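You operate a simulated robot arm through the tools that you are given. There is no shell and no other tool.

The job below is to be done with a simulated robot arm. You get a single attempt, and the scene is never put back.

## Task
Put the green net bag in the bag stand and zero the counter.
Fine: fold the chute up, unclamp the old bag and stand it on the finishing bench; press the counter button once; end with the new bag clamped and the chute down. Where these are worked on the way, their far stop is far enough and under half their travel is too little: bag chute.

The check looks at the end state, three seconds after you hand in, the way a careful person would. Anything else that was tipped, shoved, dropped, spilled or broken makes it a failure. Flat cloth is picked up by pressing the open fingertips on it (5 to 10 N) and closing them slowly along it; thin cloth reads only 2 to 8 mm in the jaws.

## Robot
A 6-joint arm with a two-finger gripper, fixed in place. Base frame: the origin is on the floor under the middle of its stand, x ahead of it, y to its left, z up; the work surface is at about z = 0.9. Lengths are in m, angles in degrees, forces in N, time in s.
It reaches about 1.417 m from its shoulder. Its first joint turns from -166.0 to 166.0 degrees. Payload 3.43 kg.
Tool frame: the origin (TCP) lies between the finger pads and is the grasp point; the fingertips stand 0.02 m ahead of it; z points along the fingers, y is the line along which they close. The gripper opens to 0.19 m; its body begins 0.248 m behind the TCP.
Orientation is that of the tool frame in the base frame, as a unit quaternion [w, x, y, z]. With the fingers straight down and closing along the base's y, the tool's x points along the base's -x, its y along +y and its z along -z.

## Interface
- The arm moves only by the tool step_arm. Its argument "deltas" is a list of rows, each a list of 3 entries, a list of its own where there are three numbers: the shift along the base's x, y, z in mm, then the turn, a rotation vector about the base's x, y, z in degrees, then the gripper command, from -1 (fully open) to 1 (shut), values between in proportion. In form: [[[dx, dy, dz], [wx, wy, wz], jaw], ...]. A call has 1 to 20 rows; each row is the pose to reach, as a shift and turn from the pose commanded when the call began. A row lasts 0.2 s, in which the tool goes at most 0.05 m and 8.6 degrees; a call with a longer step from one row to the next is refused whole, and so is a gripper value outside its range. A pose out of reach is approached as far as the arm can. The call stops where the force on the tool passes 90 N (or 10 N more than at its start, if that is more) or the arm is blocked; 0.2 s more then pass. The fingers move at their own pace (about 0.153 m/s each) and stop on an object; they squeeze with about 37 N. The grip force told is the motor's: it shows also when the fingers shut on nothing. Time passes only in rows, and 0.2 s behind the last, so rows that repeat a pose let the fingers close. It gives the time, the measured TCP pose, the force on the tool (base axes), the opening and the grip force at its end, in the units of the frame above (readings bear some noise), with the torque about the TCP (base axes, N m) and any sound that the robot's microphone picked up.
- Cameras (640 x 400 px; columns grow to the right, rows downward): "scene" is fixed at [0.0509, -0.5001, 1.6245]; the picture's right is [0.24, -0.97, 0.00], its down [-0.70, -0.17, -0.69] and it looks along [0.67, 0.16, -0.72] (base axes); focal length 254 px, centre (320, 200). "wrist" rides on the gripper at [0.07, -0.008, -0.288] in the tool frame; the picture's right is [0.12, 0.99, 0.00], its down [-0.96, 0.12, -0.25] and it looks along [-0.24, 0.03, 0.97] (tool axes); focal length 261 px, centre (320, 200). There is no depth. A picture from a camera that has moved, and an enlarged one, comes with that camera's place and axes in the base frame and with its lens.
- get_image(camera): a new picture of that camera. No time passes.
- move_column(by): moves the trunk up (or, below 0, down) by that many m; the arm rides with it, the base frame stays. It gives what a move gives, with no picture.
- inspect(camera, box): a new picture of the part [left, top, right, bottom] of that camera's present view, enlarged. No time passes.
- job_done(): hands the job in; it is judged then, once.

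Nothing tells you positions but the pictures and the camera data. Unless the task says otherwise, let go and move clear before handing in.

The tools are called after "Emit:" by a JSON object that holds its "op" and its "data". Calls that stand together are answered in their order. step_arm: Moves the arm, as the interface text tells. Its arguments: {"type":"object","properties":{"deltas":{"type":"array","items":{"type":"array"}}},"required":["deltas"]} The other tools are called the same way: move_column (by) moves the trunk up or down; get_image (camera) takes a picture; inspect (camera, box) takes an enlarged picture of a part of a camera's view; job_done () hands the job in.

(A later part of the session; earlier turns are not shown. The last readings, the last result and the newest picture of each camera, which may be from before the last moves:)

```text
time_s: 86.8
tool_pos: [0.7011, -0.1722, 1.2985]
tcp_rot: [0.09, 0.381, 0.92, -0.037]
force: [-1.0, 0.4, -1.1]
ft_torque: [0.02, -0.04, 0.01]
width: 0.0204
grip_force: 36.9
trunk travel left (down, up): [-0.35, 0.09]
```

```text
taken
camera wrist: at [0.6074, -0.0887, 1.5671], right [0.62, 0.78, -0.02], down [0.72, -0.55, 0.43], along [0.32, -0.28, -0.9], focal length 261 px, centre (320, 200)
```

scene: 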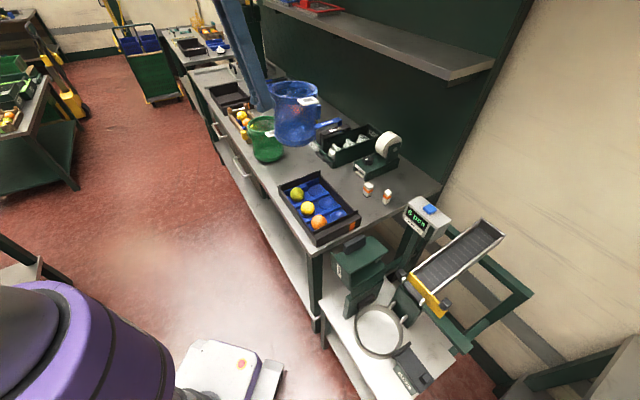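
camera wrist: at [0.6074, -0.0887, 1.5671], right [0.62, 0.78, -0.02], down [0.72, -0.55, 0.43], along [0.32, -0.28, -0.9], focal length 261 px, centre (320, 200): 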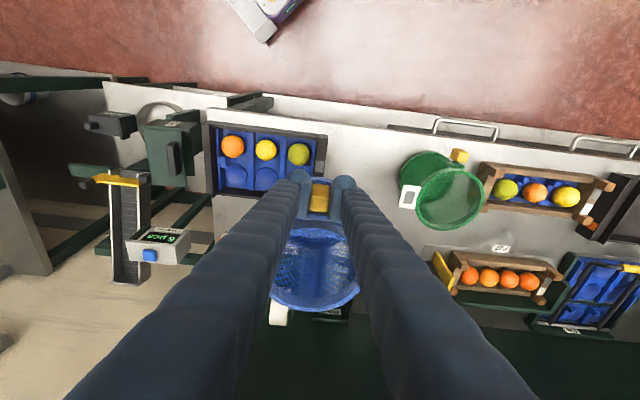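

Emit:
{"op": "inspect", "data": {"camera": "scene", "box": [230, 60, 370, 180]}}

Emit:
{"op": "inspect", "data": {"camera": "wrist", "box": [370, 110, 570, 310]}}

Emit:
{"op": "inspect", "data": {"camera": "scene", "box": [320, 180, 450, 390]}}

```text
3.33 times, centred on (300, 120) of scene
camera zoom: at [0.0509, -0.5001, 1.6245], right [0.24, -0.97, 0.0], down [-0.7, -0.17, -0.69], along [0.67, 0.16, -0.72], focal length 845 px, centre (387, 467)
```

zoom: 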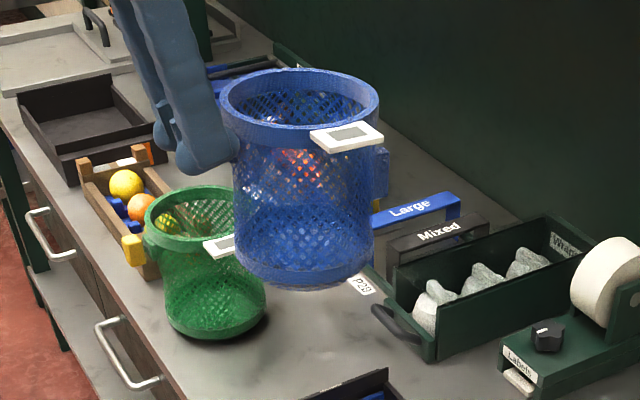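

```text
2.00 times, centred on (470, 210) of wrist
camera zoom: at [0.6074, -0.0887, 1.5671], right [0.62, 0.78, -0.02], down [0.72, -0.55, 0.43], along [0.32, -0.28, -0.9], focal length 521 px, centre (20, 180)
```

zoom: 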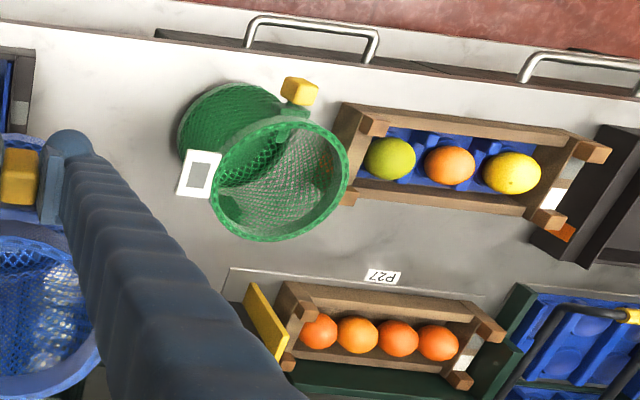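

```text
1.90 times, centred on (385, 285) of scene
camera zoom: at [0.0509, -0.5001, 1.6245], right [0.24, -0.97, 0.0], down [-0.7, -0.17, -0.69], along [0.67, 0.16, -0.72], focal length 483 px, centre (196, 38)
```

zoom: 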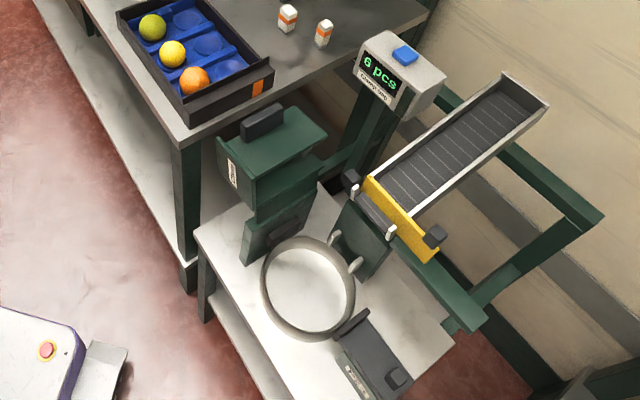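

The bag hangs upright, the stand's ring and pegs are empty and intact. I'll position it over the gap and check the clearances before lowering.

Emit:
{"op": "step_arm", "data": {"deltas": [[[30, 19, -20], [0, 0, 0], 0.95], [[60, 38, -50], [0, 0, 0], 0.95], [[76, 48.5, -90], [0, 0, 0], 0.95], [[76, 48.5, -130], [0, 0, 0], 0.95], [[76, 48.5, -160], [0, 0, 0], 0.95], [[76, 48.5, -160], [0, 0, 0], 0.95]]}}

Emit:
{"op": "inspect", "data": {"camera": "scene", "box": [230, 90, 370, 220]}}

Emit:
{"op": "get_image", "data": {"camera": "wrist"}}

```text
time_s: 88.2
tool_pos: [0.781, -0.1226, 1.1388]
tcp_rot: [0.089, 0.38, 0.92, -0.037]
force: [0.4, 0.4, -0.1]
ft_torque: [0.05, -0.02, 0.0]
width: 0.0203
grip_force: 37.0
trunk travel left (down, up): [-0.35, 0.09]
```

```text
3.08 times, centred on (300, 155) of scene
camera zoom: at [0.0509, -0.5001, 1.6245], right [0.24, -0.97, 0.0], down [-0.7, -0.17, -0.69], along [0.67, 0.16, -0.72], focal length 780 px, centre (382, 338)
```

zoom: 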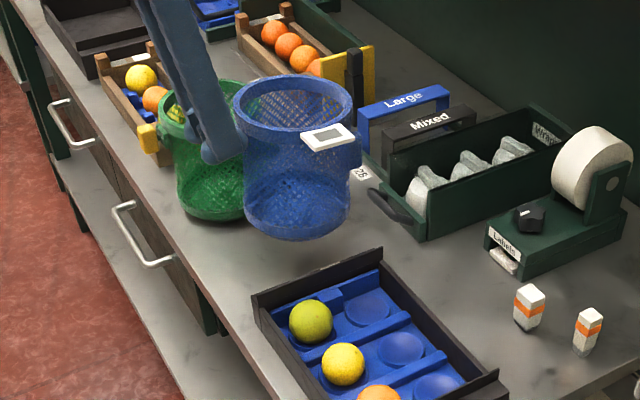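

```text
taken
camera wrist: at [0.6862, -0.0407, 1.4067], right [0.62, 0.79, -0.02], down [0.72, -0.55, 0.43], along [0.32, -0.28, -0.9], focal length 261 px, centre (320, 200)
```

wrist: 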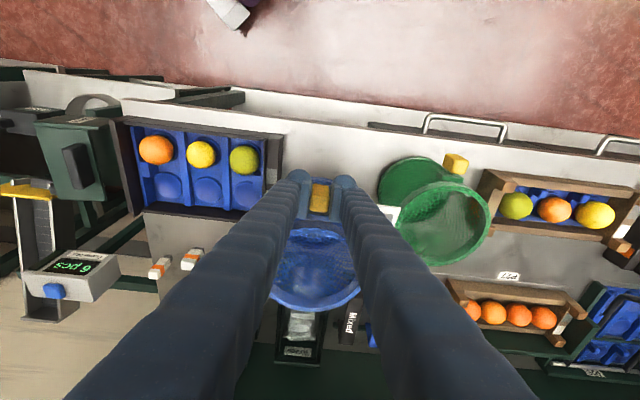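

Spacing looks about right; I'll shift 6 mm toward the green bag and 7 mm back, then lower to just above the bench.

Emit:
{"op": "step_arm", "data": {"deltas": [[[9, -0.7, 0], [0, 0, 0], 0.95], [[9, -0.7, -25], [0, 0, 0], 0.95], [[9, -0.7, -50], [0, 0, 0], 0.95], [[9, -0.7, -72], [0, 0, 0], 0.95], [[9, -0.7, -72], [0, 0, 0], 0.95]]}}

Emit:
{"op": "inspect", "data": {"camera": "scene", "box": [240, 90, 350, 210]}}

Emit:
{"op": "inspect", "data": {"camera": "wrist", "box": [230, 120, 430, 330]}}

```text
time_s: 89.4
tool_pos: [0.7894, -0.1242, 1.0658]
tcp_rot: [0.09, 0.381, 0.919, -0.037]
force: [-0.3, 0.0, -0.3]
ft_torque: [0.06, 0.03, 0.0]
width: 0.0202
grip_force: 36.8
trunk travel left (down, up): [-0.35, 0.09]
```

```text
3.33 times, centred on (295, 150) of scene
camera zoom: at [0.0509, -0.5001, 1.6245], right [0.24, -0.97, 0.0], down [-0.7, -0.17, -0.69], along [0.67, 0.16, -0.72], focal length 845 px, centre (403, 367)
```

zoom: 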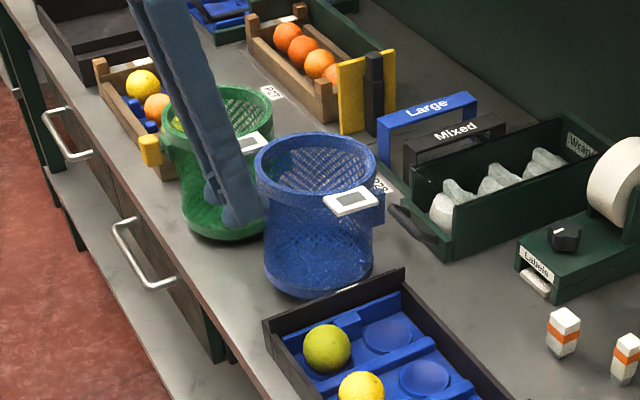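

```text
1.90 times, centred on (330, 225) of wrist
camera zoom: at [0.6956, -0.0411, 1.3351], right [0.62, 0.78, -0.02], down [0.72, -0.55, 0.43], along [0.32, -0.28, -0.9], focal length 496 px, centre (301, 152)
```

zoom: 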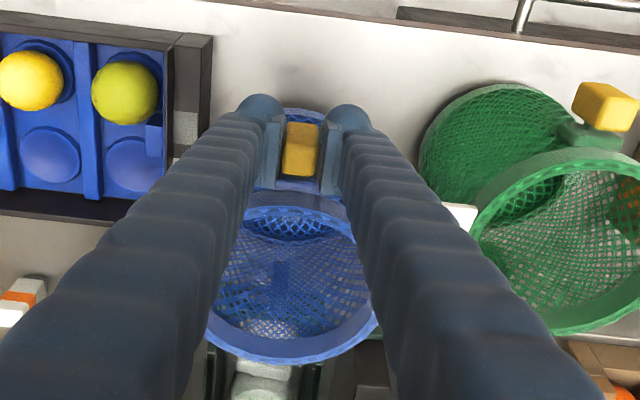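

Emit:
{"op": "step_arm", "data": {"deltas": [[[0, 0, -5], [0, 0, 0], 0.95], [[0, 0, -10], [0, 0, 0], 0.95], [[0, 0, -13], [0, 0, 0], 0.95], [[0, 0, -13], [0, 0, 0], 0.95]]}}

Emit:
{"op": "inspect", "data": {"camera": "scene", "box": [240, 90, 350, 210]}}

```text
time_s: 90.4
tool_pos: [0.7867, -0.123, 1.0536]
tcp_rot: [0.09, 0.38, 0.92, -0.037]
force: [-4.2, 5.9, 12.0]
ft_torque: [-0.73, -0.77, 0.06]
width: 0.0204
grip_force: 37.2
trunk travel left (down, up): [-0.35, 0.09]
```

```text
3.33 times, centred on (295, 150) of scene
camera zoom: at [0.0509, -0.5001, 1.6245], right [0.24, -0.97, 0.0], down [-0.7, -0.17, -0.69], along [0.67, 0.16, -0.72], focal length 845 px, centre (403, 367)
```

zoom: 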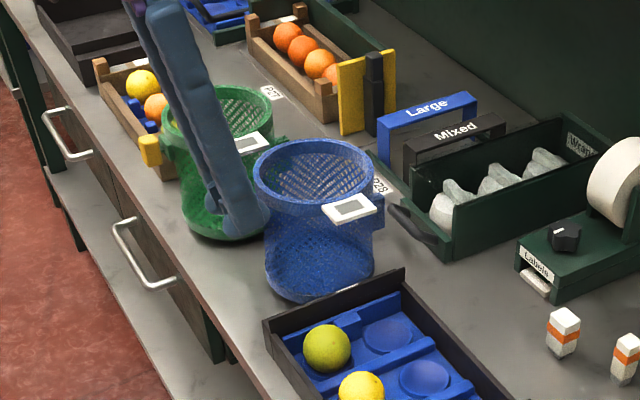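

Touchdown on the bench (12 N upward). I'll ease off and open the fingers.

Emit:
{"op": "step_arm", "data": {"deltas": [[[0, 0, 1.5], [0, 0, 0], 0.95], [[0, 0, 1.5], [0, 0, 0], 0.75], [[0, 0, 1.5], [0, 0, 0], 0.6], [[0, 0, 1.5], [0, 0, 0], 0.5], [[0, 0, 1.5], [0, 0, 0], 0.5]]}}

Emit:
{"op": "inspect", "data": {"camera": "scene", "box": [240, 90, 350, 210]}}

Emit:
{"op": "inspect", "data": {"camera": "wrist", "box": [230, 120, 430, 330]}}

```text
time_s: 91.6
tool_pos: [0.7872, -0.1238, 1.0546]
tcp_rot: [0.089, 0.381, 0.92, -0.036]
force: [0.4, -0.3, -0.5]
ft_torque: [-0.02, 0.0, -0.01]
width: 0.0477
grip_force: 0.1
trunk travel left (down, up): [-0.35, 0.09]
```

```text
3.33 times, centred on (295, 150) of scene
camera zoom: at [0.0509, -0.5001, 1.6245], right [0.24, -0.97, 0.0], down [-0.7, -0.17, -0.69], along [0.67, 0.16, -0.72], focal length 845 px, centre (403, 367)
```

zoom: 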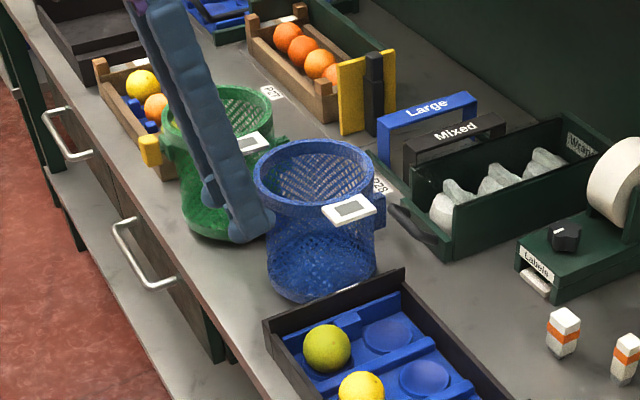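

```text
1.90 times, centred on (330, 225) of wrist
camera zoom: at [0.6951, -0.0411, 1.3233], right [0.62, 0.79, -0.02], down [0.72, -0.55, 0.43], along [0.32, -0.28, -0.9], focal length 496 px, centre (301, 152)
```

zoom: 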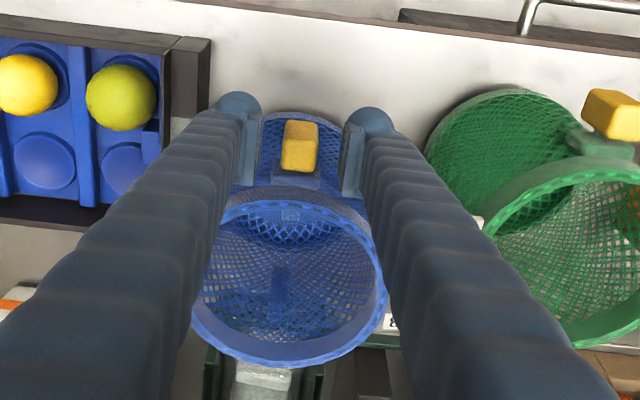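

The blue bag stands upright on the bench. Retreating up and back.

Emit:
{"op": "step_arm", "data": {"deltas": [[[-4, 4, 29], [0, 0, 0], 0.5], [[-9, 9, 65], [0, 0, 0], 0.5], [[-15, 15, 110], [0, 0, 0], 0.5], [[-21, 21, 155], [0, 0, 0], 0.5], [[-21, 21, 200], [0, 0, 0], 0.5], [[-21, 21, 200], [0, 0, 0], 0.5]]}}

Emit:
{"op": "inspect", "data": {"camera": "scene", "box": [230, 80, 360, 210]}}

Emit:
{"op": "get_image", "data": {"camera": "wrist"}}

```text
time_s: 93.0
tool_pos: [0.7696, -0.1021, 1.2542]
tcp_rot: [0.088, 0.381, 0.92, -0.037]
force: [0.0, -0.7, -0.6]
ft_torque: [-0.04, 0.06, -0.01]
width: 0.0476
grip_force: 0.0
trunk travel left (down, up): [-0.35, 0.09]
```

```text
3.08 times, centred on (295, 145) of scene
camera zoom: at [0.0509, -0.5001, 1.6245], right [0.24, -0.97, 0.0], down [-0.7, -0.17, -0.69], along [0.67, 0.16, -0.72], focal length 780 px, centre (397, 369)
```

zoom: 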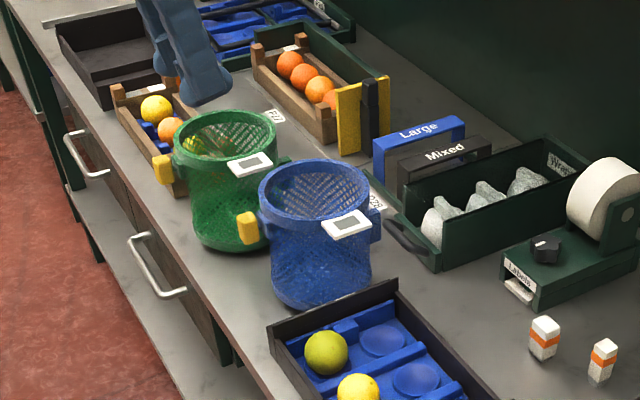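

```text
taken
camera wrist: at [0.6763, -0.0208, 1.5233], right [0.62, 0.78, -0.02], down [0.72, -0.55, 0.43], along [0.32, -0.28, -0.9], focal length 261 px, centre (320, 200)
```

wrist: 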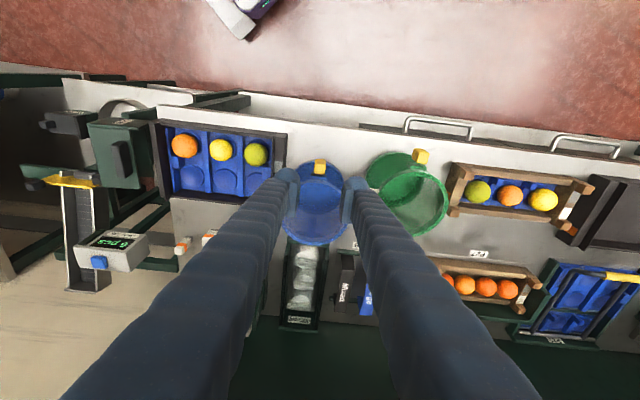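

Both bags stand free. Now I'll look closely at the green bag's tab and the crate beside it.

Emit:
{"op": "inspect", "data": {"camera": "wrist", "box": [350, 120, 500, 250]}}

Emit:
{"op": "inspect", "data": {"camera": "scene", "box": [235, 100, 320, 190]}}

```text
3.08 times, centred on (425, 185) of wrist
camera zoom: at [0.6763, -0.0208, 1.5233], right [0.62, 0.78, -0.02], down [0.72, -0.55, 0.43], along [0.32, -0.28, -0.9], focal length 802 px, centre (-3, 246)
```

zoom: 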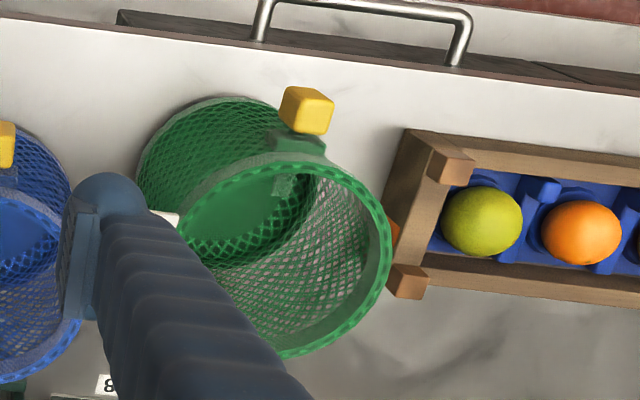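

```text
4.44 times, centred on (278, 145) of scene
camera zoom: at [0.0509, -0.5001, 1.6245], right [0.24, -0.97, 0.0], down [-0.7, -0.17, -0.69], along [0.67, 0.16, -0.72], focal length 1127 px, centre (509, 444)
```

zoom: 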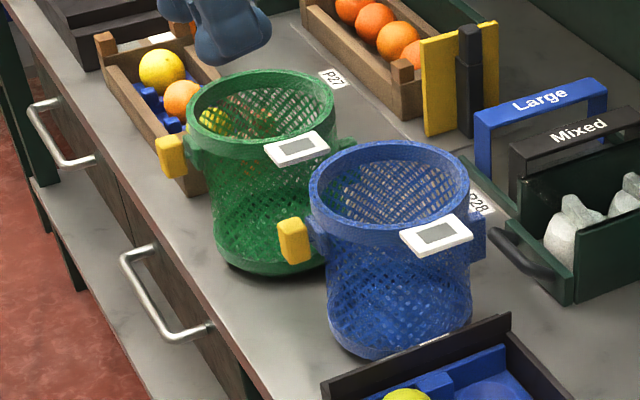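

Green tab is near (0.891, 0.036, 1.04), same heading as the blue one. I'll move to its pre-grasp point.

Emit:
{"op": "step_arm", "data": {"deltas": [[[27, 38, 0], [0, 0, 0], 0.474], [[54, 76, -10], [0, 0, 0], 0.474], [[81, 114, -30], [0, 0, 0], 0.474], [[107, 152, -60], [0, 0, 0], 0.474], [[107, 152, -105], [0, 0, 0], 0.474], [[107, 152, -105], [0, 0, 0], 0.474]]}}

Emit:
{"op": "inspect", "data": {"camera": "wrist", "box": [230, 110, 410, 290]}}

```text
refused: row 3 steps farther than a row can; nothing moved
```

```text
2.22 times, centred on (320, 200) of wrist
camera zoom: at [0.6763, -0.0208, 1.5233], right [0.62, 0.78, -0.02], down [0.72, -0.55, 0.43], along [0.32, -0.28, -0.9], focal length 579 px, centre (320, 200)
```

zoom: 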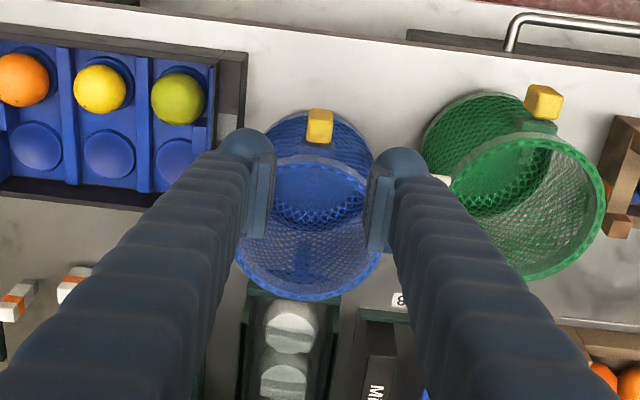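

Emit:
{"op": "step_arm", "data": {"deltas": [[[27, 38, 0], [0, 0, 0], 0.474], [[54, 76, 0], [0, 0, 0], 0.474], [[81, 114, -10], [0, 0, 0], 0.474], [[107, 152, -20], [0, 0, 0], 0.474], [[107, 152, -60], [0, 0, 0], 0.474], [[107, 152, -105], [0, 0, 0], 0.474], [[107, 152, -105], [0, 0, 0], 0.474]]}}

Emit:
{"op": "inspect", "data": {"camera": "wrist", "box": [230, 110, 410, 290]}}

```text
time_s: 94.6
tool_pos: [0.8739, 0.0513, 1.1504]
tcp_rot: [0.09, 0.38, 0.92, -0.038]
force: [-0.9, -0.1, 1.0]
ft_torque: [-0.05, -0.01, -0.01]
width: 0.05
grip_force: 0.1
trunk travel left (down, up): [-0.35, 0.09]
```

```text
2.22 times, centred on (320, 200) of wrist
camera zoom: at [0.7812, 0.1339, 1.4186], right [0.62, 0.78, -0.02], down [0.72, -0.55, 0.43], along [0.32, -0.28, -0.9], focal length 579 px, centre (320, 200)
```

zoom: 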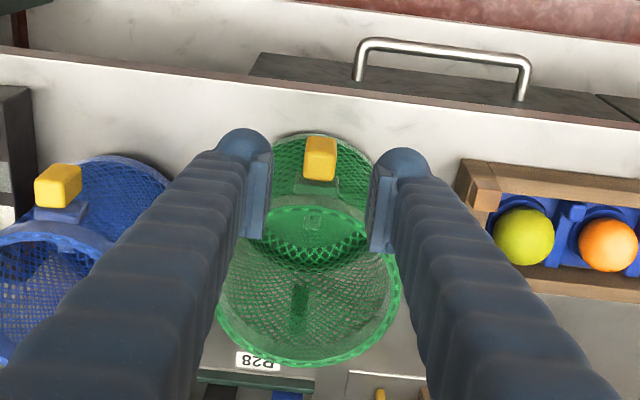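

Emit:
{"op": "step_arm", "data": {"deltas": [[[4.5, -4, -35], [0, 0, 0], 0.474], [[9, -8, -70], [0, 0, 0], 0.474], [[13.6, -12.4, -103], [0, 0, 0], 0.474], [[13.6, -12.4, -103], [0, 0, 0], 0.474]]}}

Emit:
{"op": "inspect", "data": {"camera": "wrist", "box": [260, 140, 380, 250]}}

Emit:
{"op": "inspect", "data": {"camera": "scene", "box": [235, 100, 320, 190]}}

```text
time_s: 95.6
tool_pos: [0.885, 0.0385, 1.0484]
tcp_rot: [0.09, 0.381, 0.919, -0.037]
force: [-0.2, 0.7, -0.5]
ft_torque: [0.0, -0.02, 0.02]
width: 0.0499
grip_force: 0.0
trunk travel left (down, up): [-0.35, 0.09]
```

```text
3.64 times, centred on (320, 195) of wrist
camera zoom: at [0.7929, 0.1207, 1.3167], right [0.62, 0.78, -0.02], down [0.72, -0.55, 0.43], along [0.32, -0.28, -0.9], focal length 948 px, centre (320, 218)
```

zoom: 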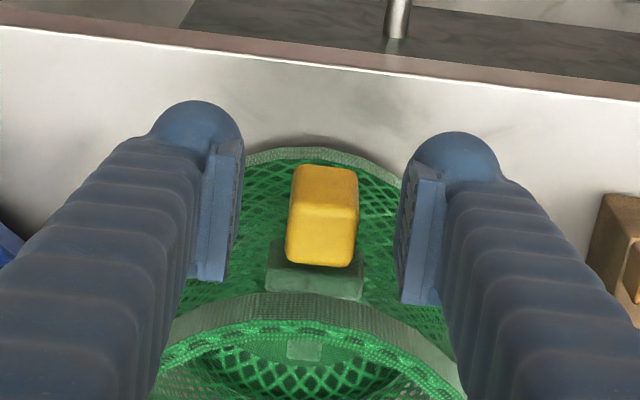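

```text
4.44 times, centred on (278, 145) of scene
camera zoom: at [0.0509, -0.5001, 1.6245], right [0.24, -0.97, 0.0], down [-0.7, -0.17, -0.69], along [0.67, 0.16, -0.72], focal length 1127 px, centre (509, 444)
```

zoom: 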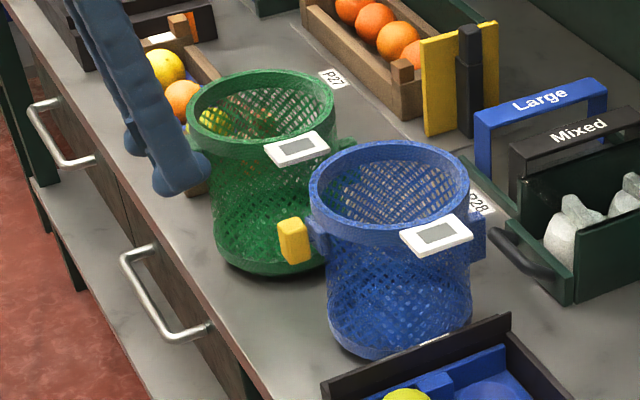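

Emit:
{"op": "step_arm", "data": {"deltas": [[[0, 0, 0], [0, 0, 0], 0.65], [[0, 0, 0], [0, 0, 0], 0.75], [[0, 0, 0], [0, 0, 0], 0.85], [[0, 0, 0], [0, 0, 0], 0.95], [[0, 0, 0], [0, 0, 0], 0.95]]}}

Emit:
{"op": "inspect", "data": {"camera": "wrist", "box": [260, 140, 380, 250]}}

Emit:
{"op": "inspect", "data": {"camera": "scene", "box": [235, 100, 320, 190]}}

```text
time_s: 96.8
tool_pos: [0.8877, 0.0376, 1.0467]
tcp_rot: [0.088, 0.381, 0.92, -0.037]
force: [0.1, 0.6, 1.7]
ft_torque: [0.0, 0.01, -0.03]
width: 0.0201
grip_force: 37.3
trunk travel left (down, up): [-0.35, 0.09]
```

```text
3.64 times, centred on (320, 195) of wrist
camera zoom: at [0.7936, 0.1208, 1.3163], right [0.62, 0.79, -0.02], down [0.72, -0.55, 0.43], along [0.32, -0.28, -0.9], focal length 948 px, centre (320, 218)
```

zoom: 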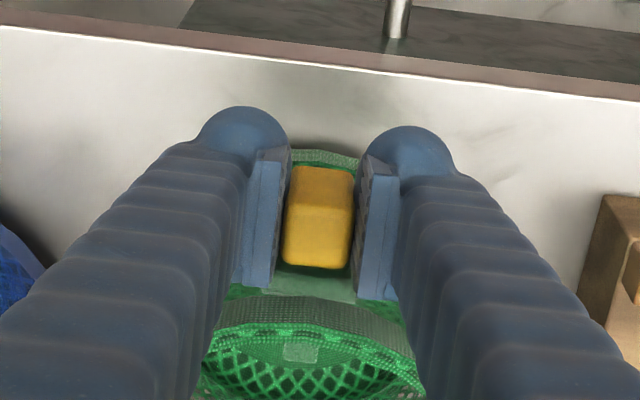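

```text
4.44 times, centred on (278, 145) of scene
camera zoom: at [0.0509, -0.5001, 1.6245], right [0.24, -0.97, 0.0], down [-0.7, -0.17, -0.69], along [0.67, 0.16, -0.72], focal length 1127 px, centre (509, 444)
```

zoom: 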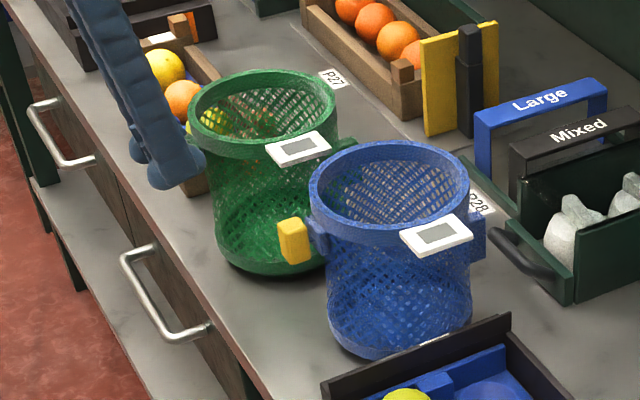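

Green bag gripped flush (20 mm). Lifting straight up.

Emit:
{"op": "step_arm", "data": {"deltas": [[[0, 0, 10], [0, 0, 0], 0.95], [[0, 0, 30], [0, 0, 0], 0.95], [[0, 0, 60], [0, 0, 0], 0.95], [[0, 0, 100], [0, 0, 0], 0.95], [[0, 0, 145], [0, 0, 0], 0.95], [[0, 0, 190], [0, 0, 0], 0.95], [[0, 0, 230], [0, 0, 0], 0.95], [[0, 0, 230], [0, 0, 0], 0.95]]}}

Emit:
{"op": "inspect", "data": {"camera": "scene", "box": [210, 40, 350, 190]}}

Emit:
{"op": "get_image", "data": {"camera": "wrist"}}

```text
time_s: 98.6
tool_pos: [0.89, 0.0362, 1.2761]
tcp_rot: [0.089, 0.38, 0.92, -0.037]
force: [1.3, -0.8, -1.6]
ft_torque: [0.04, 0.05, 0.0]
width: 0.0202
grip_force: 37.4
trunk travel left (down, up): [-0.35, 0.09]
```

```text
2.67 times, centred on (280, 115) of scene
camera zoom: at [0.0509, -0.5001, 1.6245], right [0.24, -0.97, 0.0], down [-0.7, -0.17, -0.69], along [0.67, 0.16, -0.72], focal length 676 px, centre (427, 427)
```

zoom: 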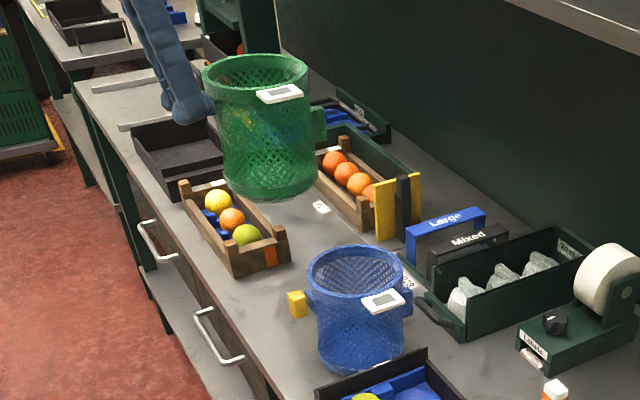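

```text
taken
camera wrist: at [0.7974, 0.1186, 1.5441], right [0.62, 0.79, -0.02], down [0.72, -0.55, 0.43], along [0.32, -0.28, -0.9], focal length 261 px, centre (320, 200)
```

wrist: 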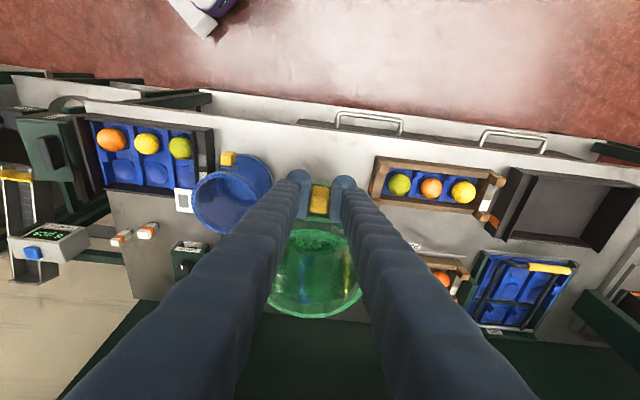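

Carrying the green bag high back to the stand.

Emit:
{"op": "step_arm", "data": {"deltas": [[[-20, -20, 15], [0, 0, 0], 0.95], [[-53, -52, 20], [0, 0, 0], 0.95], [[-86, -84, 20], [0, 0, 0], 0.95], [[-119, -116, 20], [0, 0, 0], 0.95], [[-152, -148, 20], [0, 0, 0], 0.95], [[-185, -180, 20], [0, 0, 0], 0.95], [[-218, -212, 20], [0, 0, 0], 0.95], [[-251, -244, 20], [0, 0, 0], 0.95], [[-284, -276, 20], [0, 0, 0], 0.95], [[-317, -308, 20], [0, 0, 0], 0.95], [[-350, -340, 20], [0, 0, 0], 0.95], [[-383, -372, 20], [0, 0, 0], 0.95], [[-416, -404, 20], [0, 0, 0], 0.95], [[-449, -436, 20], [0, 0, 0], 0.95], [[-482, -468, 20], [0, 0, 0], 0.95], [[-515, -500, 20], [0, 0, 0], 0.95], [[-548, -532, 20], [0, 0, 0], 0.95], [[-578, -560, 15], [0, 0, 0], 0.95], [[-603, -577, 10], [0, 0, 0], 0.95], [[-603, -577, 10], [0, 0, 0], 0.95]]}}

Emit:
{"op": "get_image", "data": {"camera": "scene"}}

Emit:
{"op": "get_image", "data": {"camera": "wrist"}}

```text
time_s: 102.8
tool_pos: [0.2845, -0.539, 1.2863]
tcp_rot: [0.088, 0.38, 0.92, -0.037]
force: [-0.3, -0.8, -1.1]
ft_torque: [0.08, 0.03, -0.01]
width: 0.0201
grip_force: 37.1
trunk travel left (down, up): [-0.35, 0.09]
```

```text
taken
```

scene: 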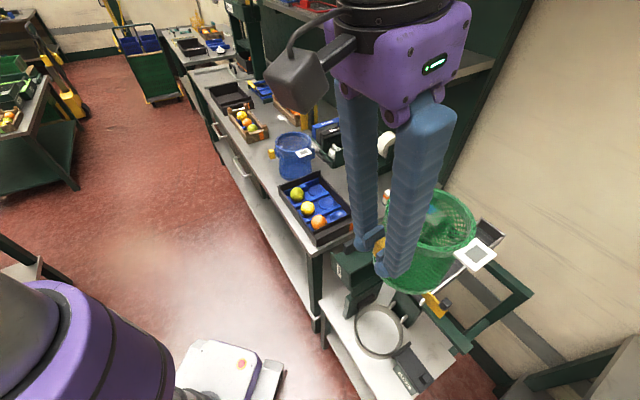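

```text
taken
camera wrist: at [0.192, -0.4568, 1.5563], right [0.62, 0.79, -0.02], down [0.72, -0.55, 0.43], along [0.32, -0.28, -0.9], focal length 261 px, centre (320, 200)
```

wrist: 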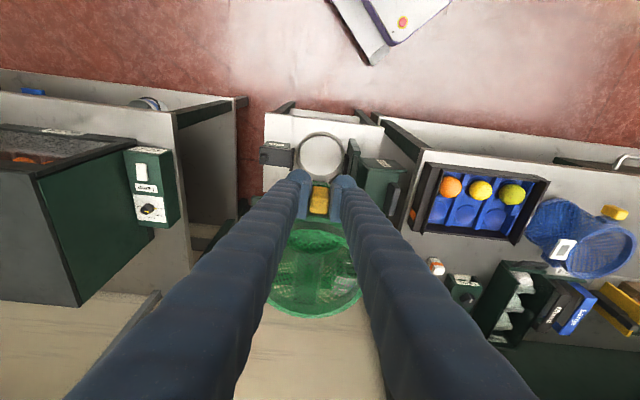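

I'll shift 15 mm away from the folded chute, then lower the trunk.

Emit:
{"op": "step_arm", "data": {"deltas": [[[-10.6, -10.6, 0], [0, 0, 0], 0.95], [[-10.6, -10.6, 0], [0, 0, 0], 0.95]]}}

Emit:
{"op": "move_column", "data": {"by": -0.2}}

Emit:
{"op": "get_image", "data": {"camera": "scene"}}

Emit:
{"op": "inspect", "data": {"camera": "scene", "box": [320, 180, 460, 390]}}

```text
time_s: 103.4
tool_pos: [0.2755, -0.5505, 1.288]
tcp_rot: [0.09, 0.38, 0.92, -0.037]
force: [0.5, -0.3, -0.5]
ft_torque: [0.04, 0.05, 0.01]
width: 0.0204
grip_force: 37.0
trunk travel left (down, up): [-0.35, 0.09]
```

```text
time_s: 105.5
tool_pos: [0.2742, -0.5504, 1.0883]
tcp_rot: [0.089, 0.381, 0.919, -0.037]
force: [0.1, 0.3, -0.8]
ft_torque: [0.02, 0.02, 0.02]
width: 0.0201
grip_force: 36.8
trunk travel left (down, up): [-0.15, 0.29]
```

```text
taken
```

scene: 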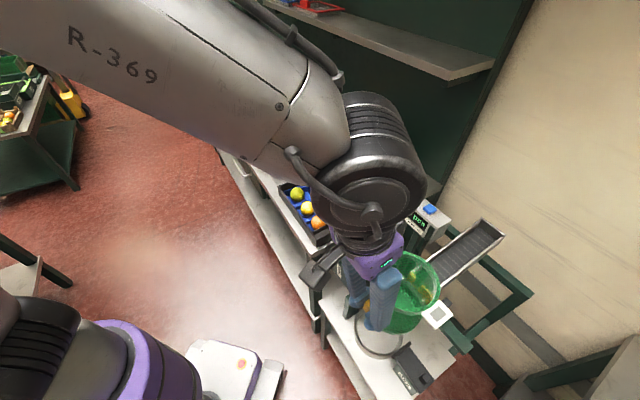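

```text
1.90 times, centred on (390, 285) of scene
camera zoom: at [0.0509, -0.5001, 1.6245], right [0.24, -0.97, 0.0], down [-0.7, -0.17, -0.69], along [0.67, 0.16, -0.72], focal length 483 px, centre (187, 38)
```

zoom: 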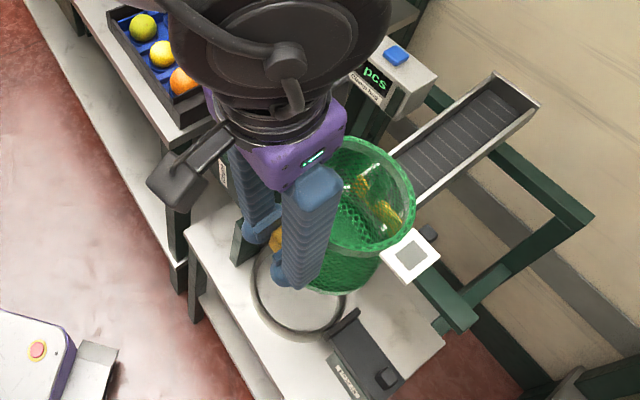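

Emit:
{"op": "step_arm", "data": {"deltas": [[[0, 0, -30], [0, 0, 0], 0.95], [[0, 0, -60], [0, 0, 0], 0.95], [[0, 0, -90], [0, 0, 0], 0.95], [[0, 0, -120], [0, 0, 0], 0.95], [[0, 0, -120], [0, 0, 0], 0.95]]}}

Emit:
{"op": "inspect", "data": {"camera": "scene", "box": [320, 200, 450, 390]}}

Emit:
{"op": "get_image", "data": {"camera": "wrist"}}

```text
time_s: 106.7
tool_pos: [0.274, -0.548, 0.9667]
tcp_rot: [0.088, 0.382, 0.919, -0.037]
force: [-0.2, -0.5, -0.4]
ft_torque: [0.11, 0.05, 0.02]
width: 0.0201
grip_force: 37.3
trunk travel left (down, up): [-0.15, 0.29]
```

```text
2.11 times, centred on (385, 295) of scene
camera zoom: at [0.0509, -0.5001, 1.6245], right [0.24, -0.97, 0.0], down [-0.7, -0.17, -0.69], along [0.67, 0.16, -0.72], focal length 534 px, centre (183, 0)
```

zoom: 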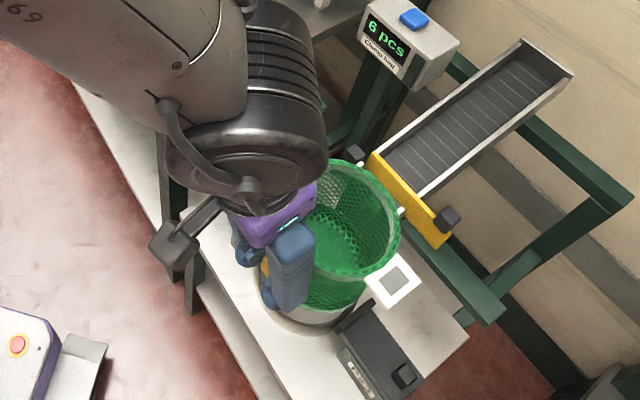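

```text
taken
camera wrist: at [0.181, -0.4663, 1.2354], right [0.62, 0.79, -0.02], down [0.72, -0.55, 0.43], along [0.32, -0.28, -0.9], focal length 261 px, centre (320, 200)
```

wrist: 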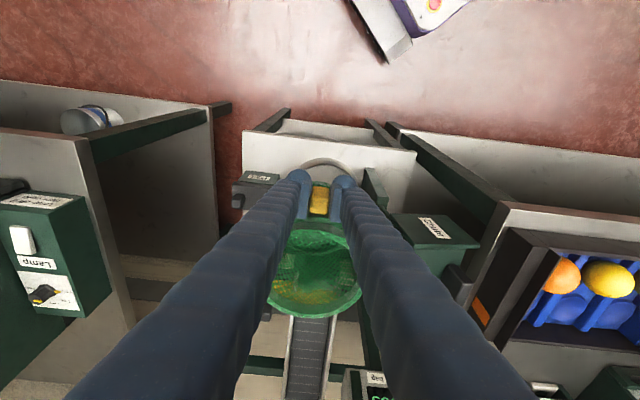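

Emit:
{"op": "step_arm", "data": {"deltas": [[[0, 0, -30], [0, 0, 0], 0.95], [[0, 0, -60], [0, 0, 0], 0.95], [[0, 0, -95], [0, 0, 0], 0.95], [[0, 0, -95], [0, 0, 0], 0.95]]}}

Emit:
{"op": "inspect", "data": {"camera": "scene", "box": [330, 230, 450, 380]}}

Emit:
{"op": "inspect", "data": {"camera": "wrist", "box": [220, 120, 420, 350]}}

```text
time_s: 107.7
tool_pos: [0.2746, -0.5483, 0.8721]
tcp_rot: [0.088, 0.381, 0.92, -0.037]
force: [0.2, 0.0, -0.8]
ft_torque: [0.12, 0.04, -0.03]
width: 0.0203
grip_force: 36.6
trunk travel left (down, up): [-0.15, 0.29]
```

```text
2.67 times, centred on (390, 305) of scene
camera zoom: at [0.0509, -0.5001, 1.6245], right [0.24, -0.97, 0.0], down [-0.7, -0.17, -0.69], along [0.67, 0.16, -0.72], focal length 676 px, centre (133, -80)
```

zoom: 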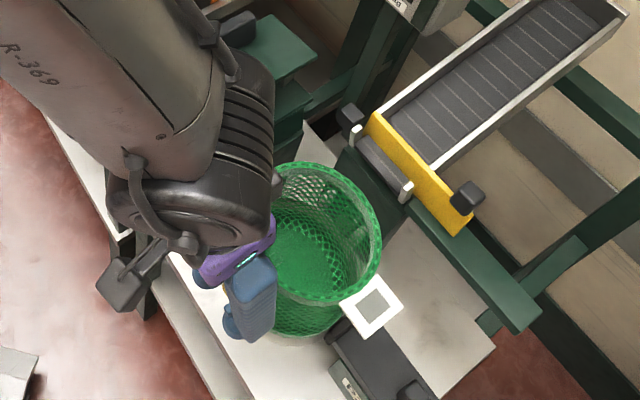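

```text
1.74 times, centred on (320, 235) of wrist
camera zoom: at [0.1811, -0.4663, 1.1408], right [0.62, 0.79, -0.02], down [0.72, -0.55, 0.43], along [0.32, -0.28, -0.9], focal length 453 px, centre (320, 139)
```

zoom: 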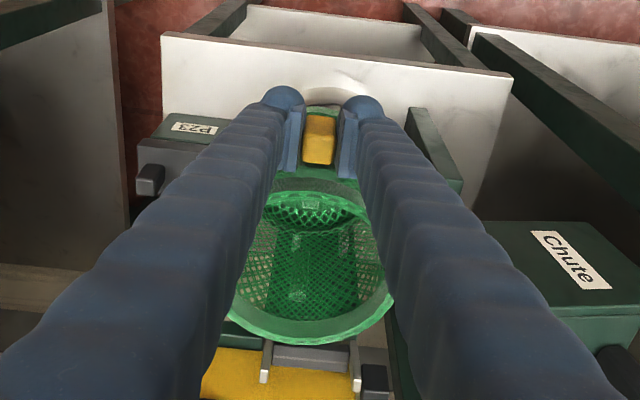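

Emit:
{"op": "inspect", "data": {"camera": "wrist", "box": [280, 190, 360, 280]}}

Emit:
{"op": "inspect", "data": {"camera": "scene", "box": [375, 285, 425, 345]}}

```text
4.44 times, centred on (320, 235) of wrist
camera zoom: at [0.1811, -0.4663, 1.1408], right [0.62, 0.79, -0.02], down [0.72, -0.55, 0.43], along [0.32, -0.28, -0.9], focal length 1158 px, centre (320, 44)
```

zoom: 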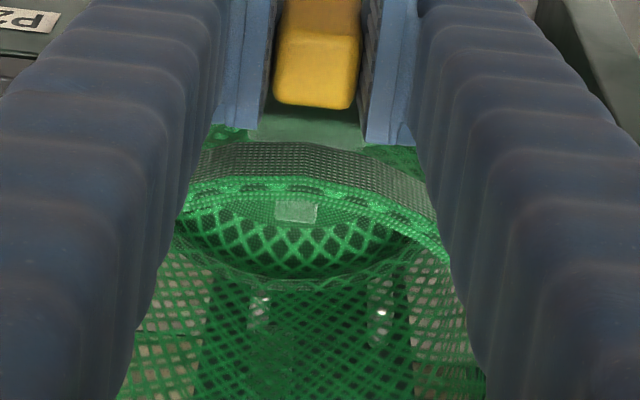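

```text
6.67 times, centred on (400, 315) of scene
camera zoom: at [0.0509, -0.5001, 1.6245], right [0.24, -0.97, 0.0], down [-0.7, -0.17, -0.69], along [0.67, 0.16, -0.72], focal length 1691 px, centre (-213, -567)
```

zoom: 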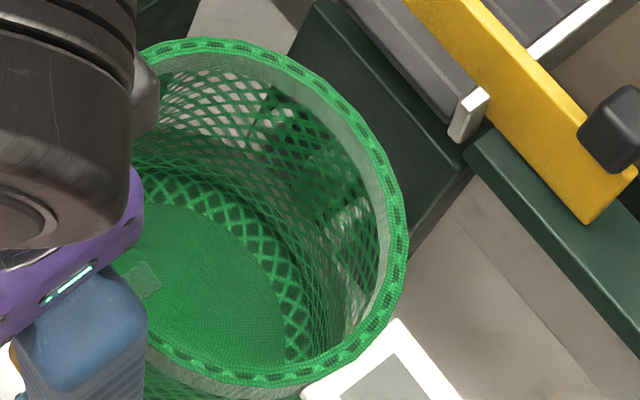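

Emit:
{"op": "inspect", "data": {"camera": "wrist", "box": [295, 235, 345, 290]}}

```text
7.27 times, centred on (320, 262) of wrist
camera zoom: at [0.1811, -0.4663, 1.1408], right [0.62, 0.79, -0.02], down [0.72, -0.55, 0.43], along [0.32, -0.28, -0.9], focal length 1896 px, centre (320, -254)
```

zoom: 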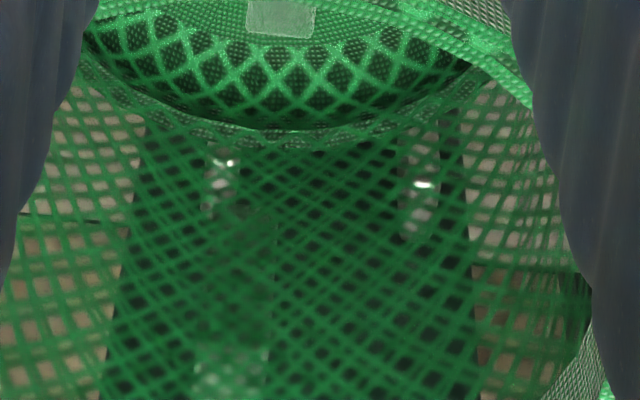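

Through the net I can see the two pegs and the bag's fin; they line up when TCP is near s1 = −0.170. I'll lower a bit, then slide in under the conveyor end.

Emit:
{"op": "step_arm", "data": {"deltas": [[[0, 0, -15], [0, 0, 0], 0.95], [[0, 0, -36], [0, 0, 0], 0.95], [[12, -3, -38], [0, 0, 0], 0.95], [[24, -7, -38], [0, 0, 0], 0.95], [[36, -10.5, -38], [0, 0, 0], 0.95], [[47, -13.8, -38], [0, 0, 0], 0.95], [[47, -13.8, -38], [0, 0, 0], 0.95]]}}

Emit:
{"op": "inspect", "data": {"camera": "wrist", "box": [280, 190, 360, 290]}}

Emit:
{"op": "inspect", "data": {"camera": "scene", "box": [330, 230, 450, 380]}}

```text
time_s: 109.3
tool_pos: [0.3222, -0.5624, 0.8341]
tcp_rot: [0.088, 0.381, 0.92, -0.036]
force: [-5.0, 5.3, 0.0]
ft_torque: [0.24, 0.28, -0.05]
width: 0.0203
grip_force: 37.4
trunk travel left (down, up): [-0.15, 0.29]
```

```text
4.00 times, centred on (320, 240) of wrist
camera zoom: at [0.2281, -0.48, 1.1032], right [0.62, 0.79, -0.02], down [0.72, -0.55, 0.43], along [0.32, -0.28, -0.9], focal length 1043 px, centre (320, 40)
```

zoom: 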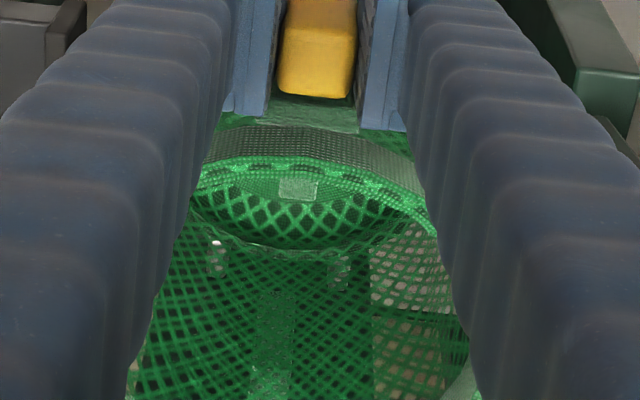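

```text
2.67 times, centred on (390, 305) of scene
camera zoom: at [0.0509, -0.5001, 1.6245], right [0.24, -0.97, 0.0], down [-0.7, -0.17, -0.69], along [0.67, 0.16, -0.72], focal length 676 px, centre (133, -80)
```

zoom: 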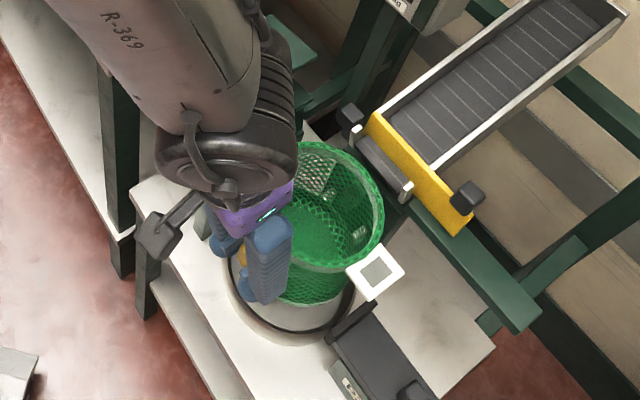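

The fin is centred between the pegs but just touches the post; I'll back off 4 mm and lower.

Emit:
{"op": "step_arm", "data": {"deltas": [[[-2.8, 2.8, 0], [0, 0, 0], 0.95], [[-2.8, 2.8, -12], [0, 0, 0], 0.95], [[-2.8, 2.8, -25], [0, 0, 0], 0.95], [[-2.8, 2.8, -25], [0, 0, 0], 0.95]]}}

Emit:
{"op": "inspect", "data": {"camera": "wrist", "box": [280, 190, 360, 290]}}

```text
time_s: 110.3
tool_pos: [0.3204, -0.5601, 0.8093]
tcp_rot: [0.089, 0.38, 0.92, -0.037]
force: [0.1, -0.7, -0.9]
ft_torque: [0.06, 0.06, 0.04]
width: 0.0199
grip_force: 37.2
trunk travel left (down, up): [-0.15, 0.29]
```

```text
4.00 times, centred on (320, 240) of wrist
camera zoom: at [0.2265, -0.4782, 1.0775], right [0.62, 0.79, -0.02], down [0.72, -0.55, 0.43], along [0.32, -0.28, -0.9], focal length 1043 px, centre (320, 40)
```

zoom: 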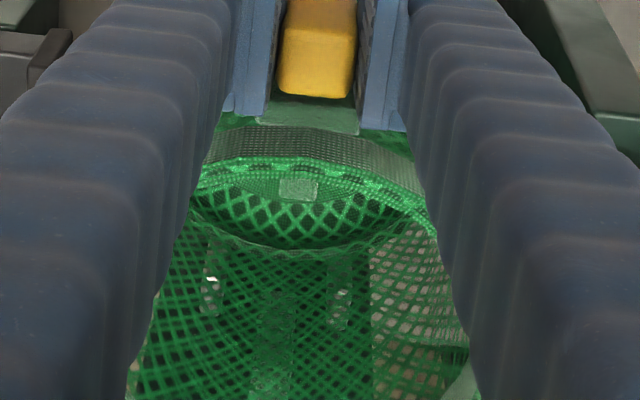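

Emit:
{"op": "step_arm", "data": {"deltas": [[[0, 0, -10], [0, 0, 0], 0.95], [[0, 0, -20], [0, 0, 0], 0.95], [[0, 0, -30], [0, 0, 0], 0.95], [[0, 0, -30], [0, 0, 0], 0.95]]}}

Emit:
{"op": "inspect", "data": {"camera": "wrist", "box": [280, 190, 360, 290]}}

Emit:
{"op": "inspect", "data": {"camera": "scene", "box": [330, 230, 450, 380]}}

```text
time_s: 111.3
tool_pos: [0.3186, -0.561, 0.7802]
tcp_rot: [0.09, 0.381, 0.919, -0.038]
force: [0.2, -0.5, -0.2]
ft_torque: [0.04, 0.05, -0.01]
width: 0.0201
grip_force: 37.3
trunk travel left (down, up): [-0.15, 0.29]
```

```text
4.00 times, centred on (320, 240) of wrist
camera zoom: at [0.2258, -0.4783, 1.0483], right [0.62, 0.78, -0.02], down [0.72, -0.55, 0.43], along [0.32, -0.28, -0.9], focal length 1043 px, centre (320, 40)
```

zoom: 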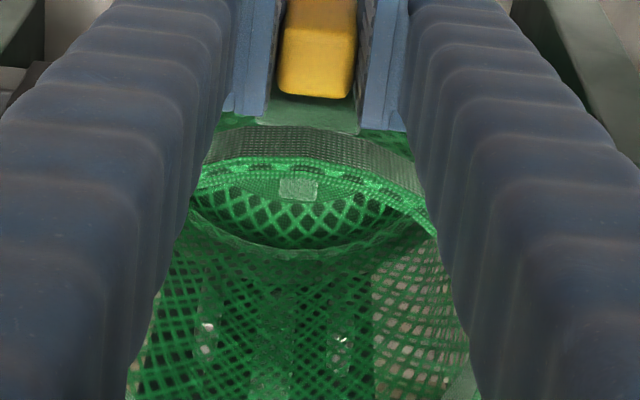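

```text
2.67 times, centred on (390, 305) of scene
camera zoom: at [0.0509, -0.5001, 1.6245], right [0.24, -0.97, 0.0], down [-0.7, -0.17, -0.69], along [0.67, 0.16, -0.72], focal length 676 px, centre (133, -80)
```

zoom: 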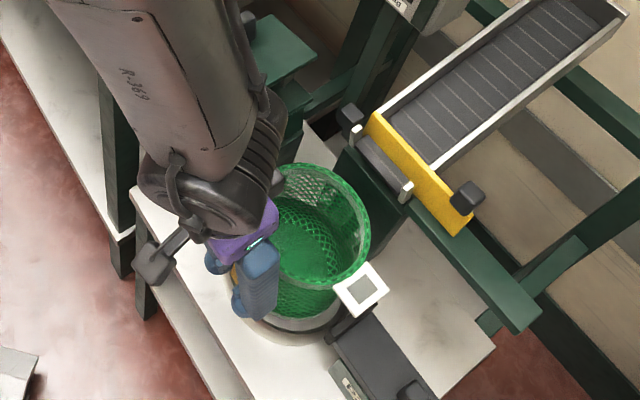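

Emit:
{"op": "step_arm", "data": {"deltas": [[[0, 0, -7], [0, 0, 0], 0.95], [[0, 0, -14], [0, 0, 0], 0.95], [[0, 0, -18], [0, 0, 0], 0.95], [[0, 0, -18], [0, 0, 0], 0.95]]}}

```text
time_s: 112.3
tool_pos: [0.319, -0.5612, 0.7636]
tcp_rot: [0.089, 0.381, 0.92, -0.037]
force: [-5.9, 7.6, 32.8]
ft_torque: [-0.34, -0.25, 0.01]
width: 0.0203
grip_force: 37.0
trunk travel left (down, up): [-0.15, 0.29]
```

Contact at exactly the height expected for the bag on the table. I'll ease off the press and look before releasing.

Emit:
{"op": "step_arm", "data": {"deltas": [[[0, 0, 2], [0, 0, 0], 0.95], [[0, 0, 2], [0, 0, 0], 0.95]]}}

Emit:
{"op": "inspect", "data": {"camera": "wrist", "box": [280, 190, 360, 290]}}

Emit:
{"op": "inspect", "data": {"camera": "scene", "box": [350, 280, 430, 370]}}

```text
time_s: 112.9
tool_pos: [0.3181, -0.5612, 0.7638]
tcp_rot: [0.088, 0.381, 0.92, -0.036]
force: [-1.4, 1.9, 9.1]
ft_torque: [-0.11, -0.03, -0.01]
width: 0.0203
grip_force: 37.0
trunk travel left (down, up): [-0.15, 0.29]
```

```text
4.00 times, centred on (320, 240) of wrist
camera zoom: at [0.2255, -0.4783, 1.0318], right [0.62, 0.79, -0.02], down [0.72, -0.55, 0.43], along [0.32, -0.28, -0.9], focal length 1043 px, centre (320, 40)
```

zoom: 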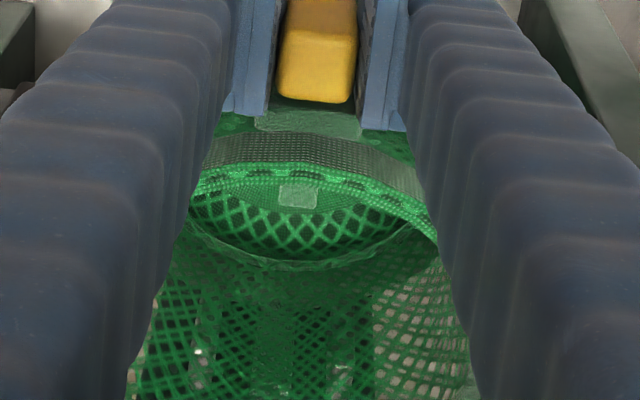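

```text
4.44 times, centred on (390, 325) of scene
camera zoom: at [0.0509, -0.5001, 1.6245], right [0.24, -0.97, 0.0], down [-0.7, -0.17, -0.69], along [0.67, 0.16, -0.72], focal length 1127 px, centre (9, -356)
```

zoom: 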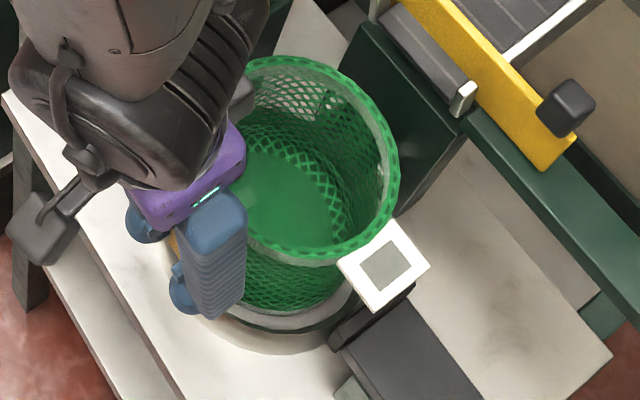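

Emit:
{"op": "step_arm", "data": {"deltas": [[[0, 0, 0], [0, 0, 0], 0.8], [[0, 0, 0], [0, 0, 0], 0.65], [[0, 0, 0], [0, 0, 0], 0.5], [[0, 0, 0], [0, 0, 0], 0.5]]}}

Emit:
{"op": "step_arm", "data": {"deltas": [[[-4, 4, 29], [0, 0, 0], 0.5], [[-9, 9, 65], [0, 0, 0], 0.5], [[-14, 14, 100], [0, 0, 0], 0.5], [[-14, 14, 145], [0, 0, 0], 0.5], [[-14, 14, 190], [0, 0, 0], 0.5], [[-14, 14, 190], [0, 0, 0], 0.5]]}}

Emit:
{"op": "get_image", "data": {"camera": "wrist"}}

Emit:
{"op": "inspect", "data": {"camera": "scene", "box": [330, 230, 450, 380]}}

```text
time_s: 113.9
tool_pos: [0.3193, -0.5615, 0.7643]
tcp_rot: [0.089, 0.381, 0.919, -0.037]
force: [0.4, 0.0, 0.3]
ft_torque: [0.0, 0.02, 0.0]
width: 0.0476
grip_force: 0.1
trunk travel left (down, up): [-0.15, 0.29]
```

```text
time_s: 115.3
tool_pos: [0.3057, -0.5462, 0.9543]
tcp_rot: [0.089, 0.381, 0.92, -0.037]
force: [0.7, 0.2, -0.6]
ft_torque: [-0.07, 0.01, -0.01]
width: 0.0474
grip_force: 0.1
trunk travel left (down, up): [-0.15, 0.29]
```

```text
taken
camera wrist: at [0.2123, -0.4631, 1.2227], right [0.62, 0.79, -0.02], down [0.72, -0.55, 0.43], along [0.32, -0.28, -0.9], focal length 261 px, centre (320, 200)
```

wrist: 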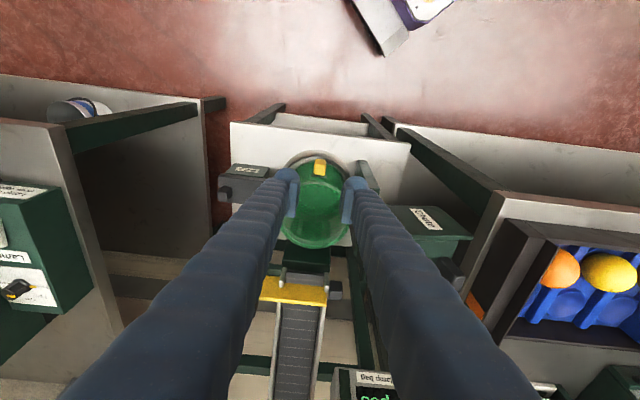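

```text
2.67 times, centred on (390, 305) of scene
camera zoom: at [0.0509, -0.5001, 1.6245], right [0.24, -0.97, 0.0], down [-0.7, -0.17, -0.69], along [0.67, 0.16, -0.72], focal length 676 px, centre (133, -80)
```

zoom: 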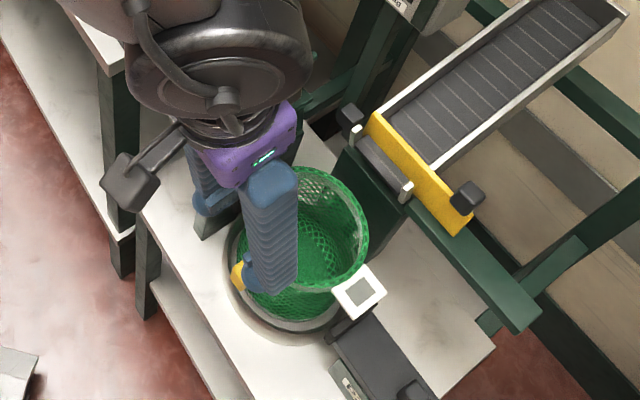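

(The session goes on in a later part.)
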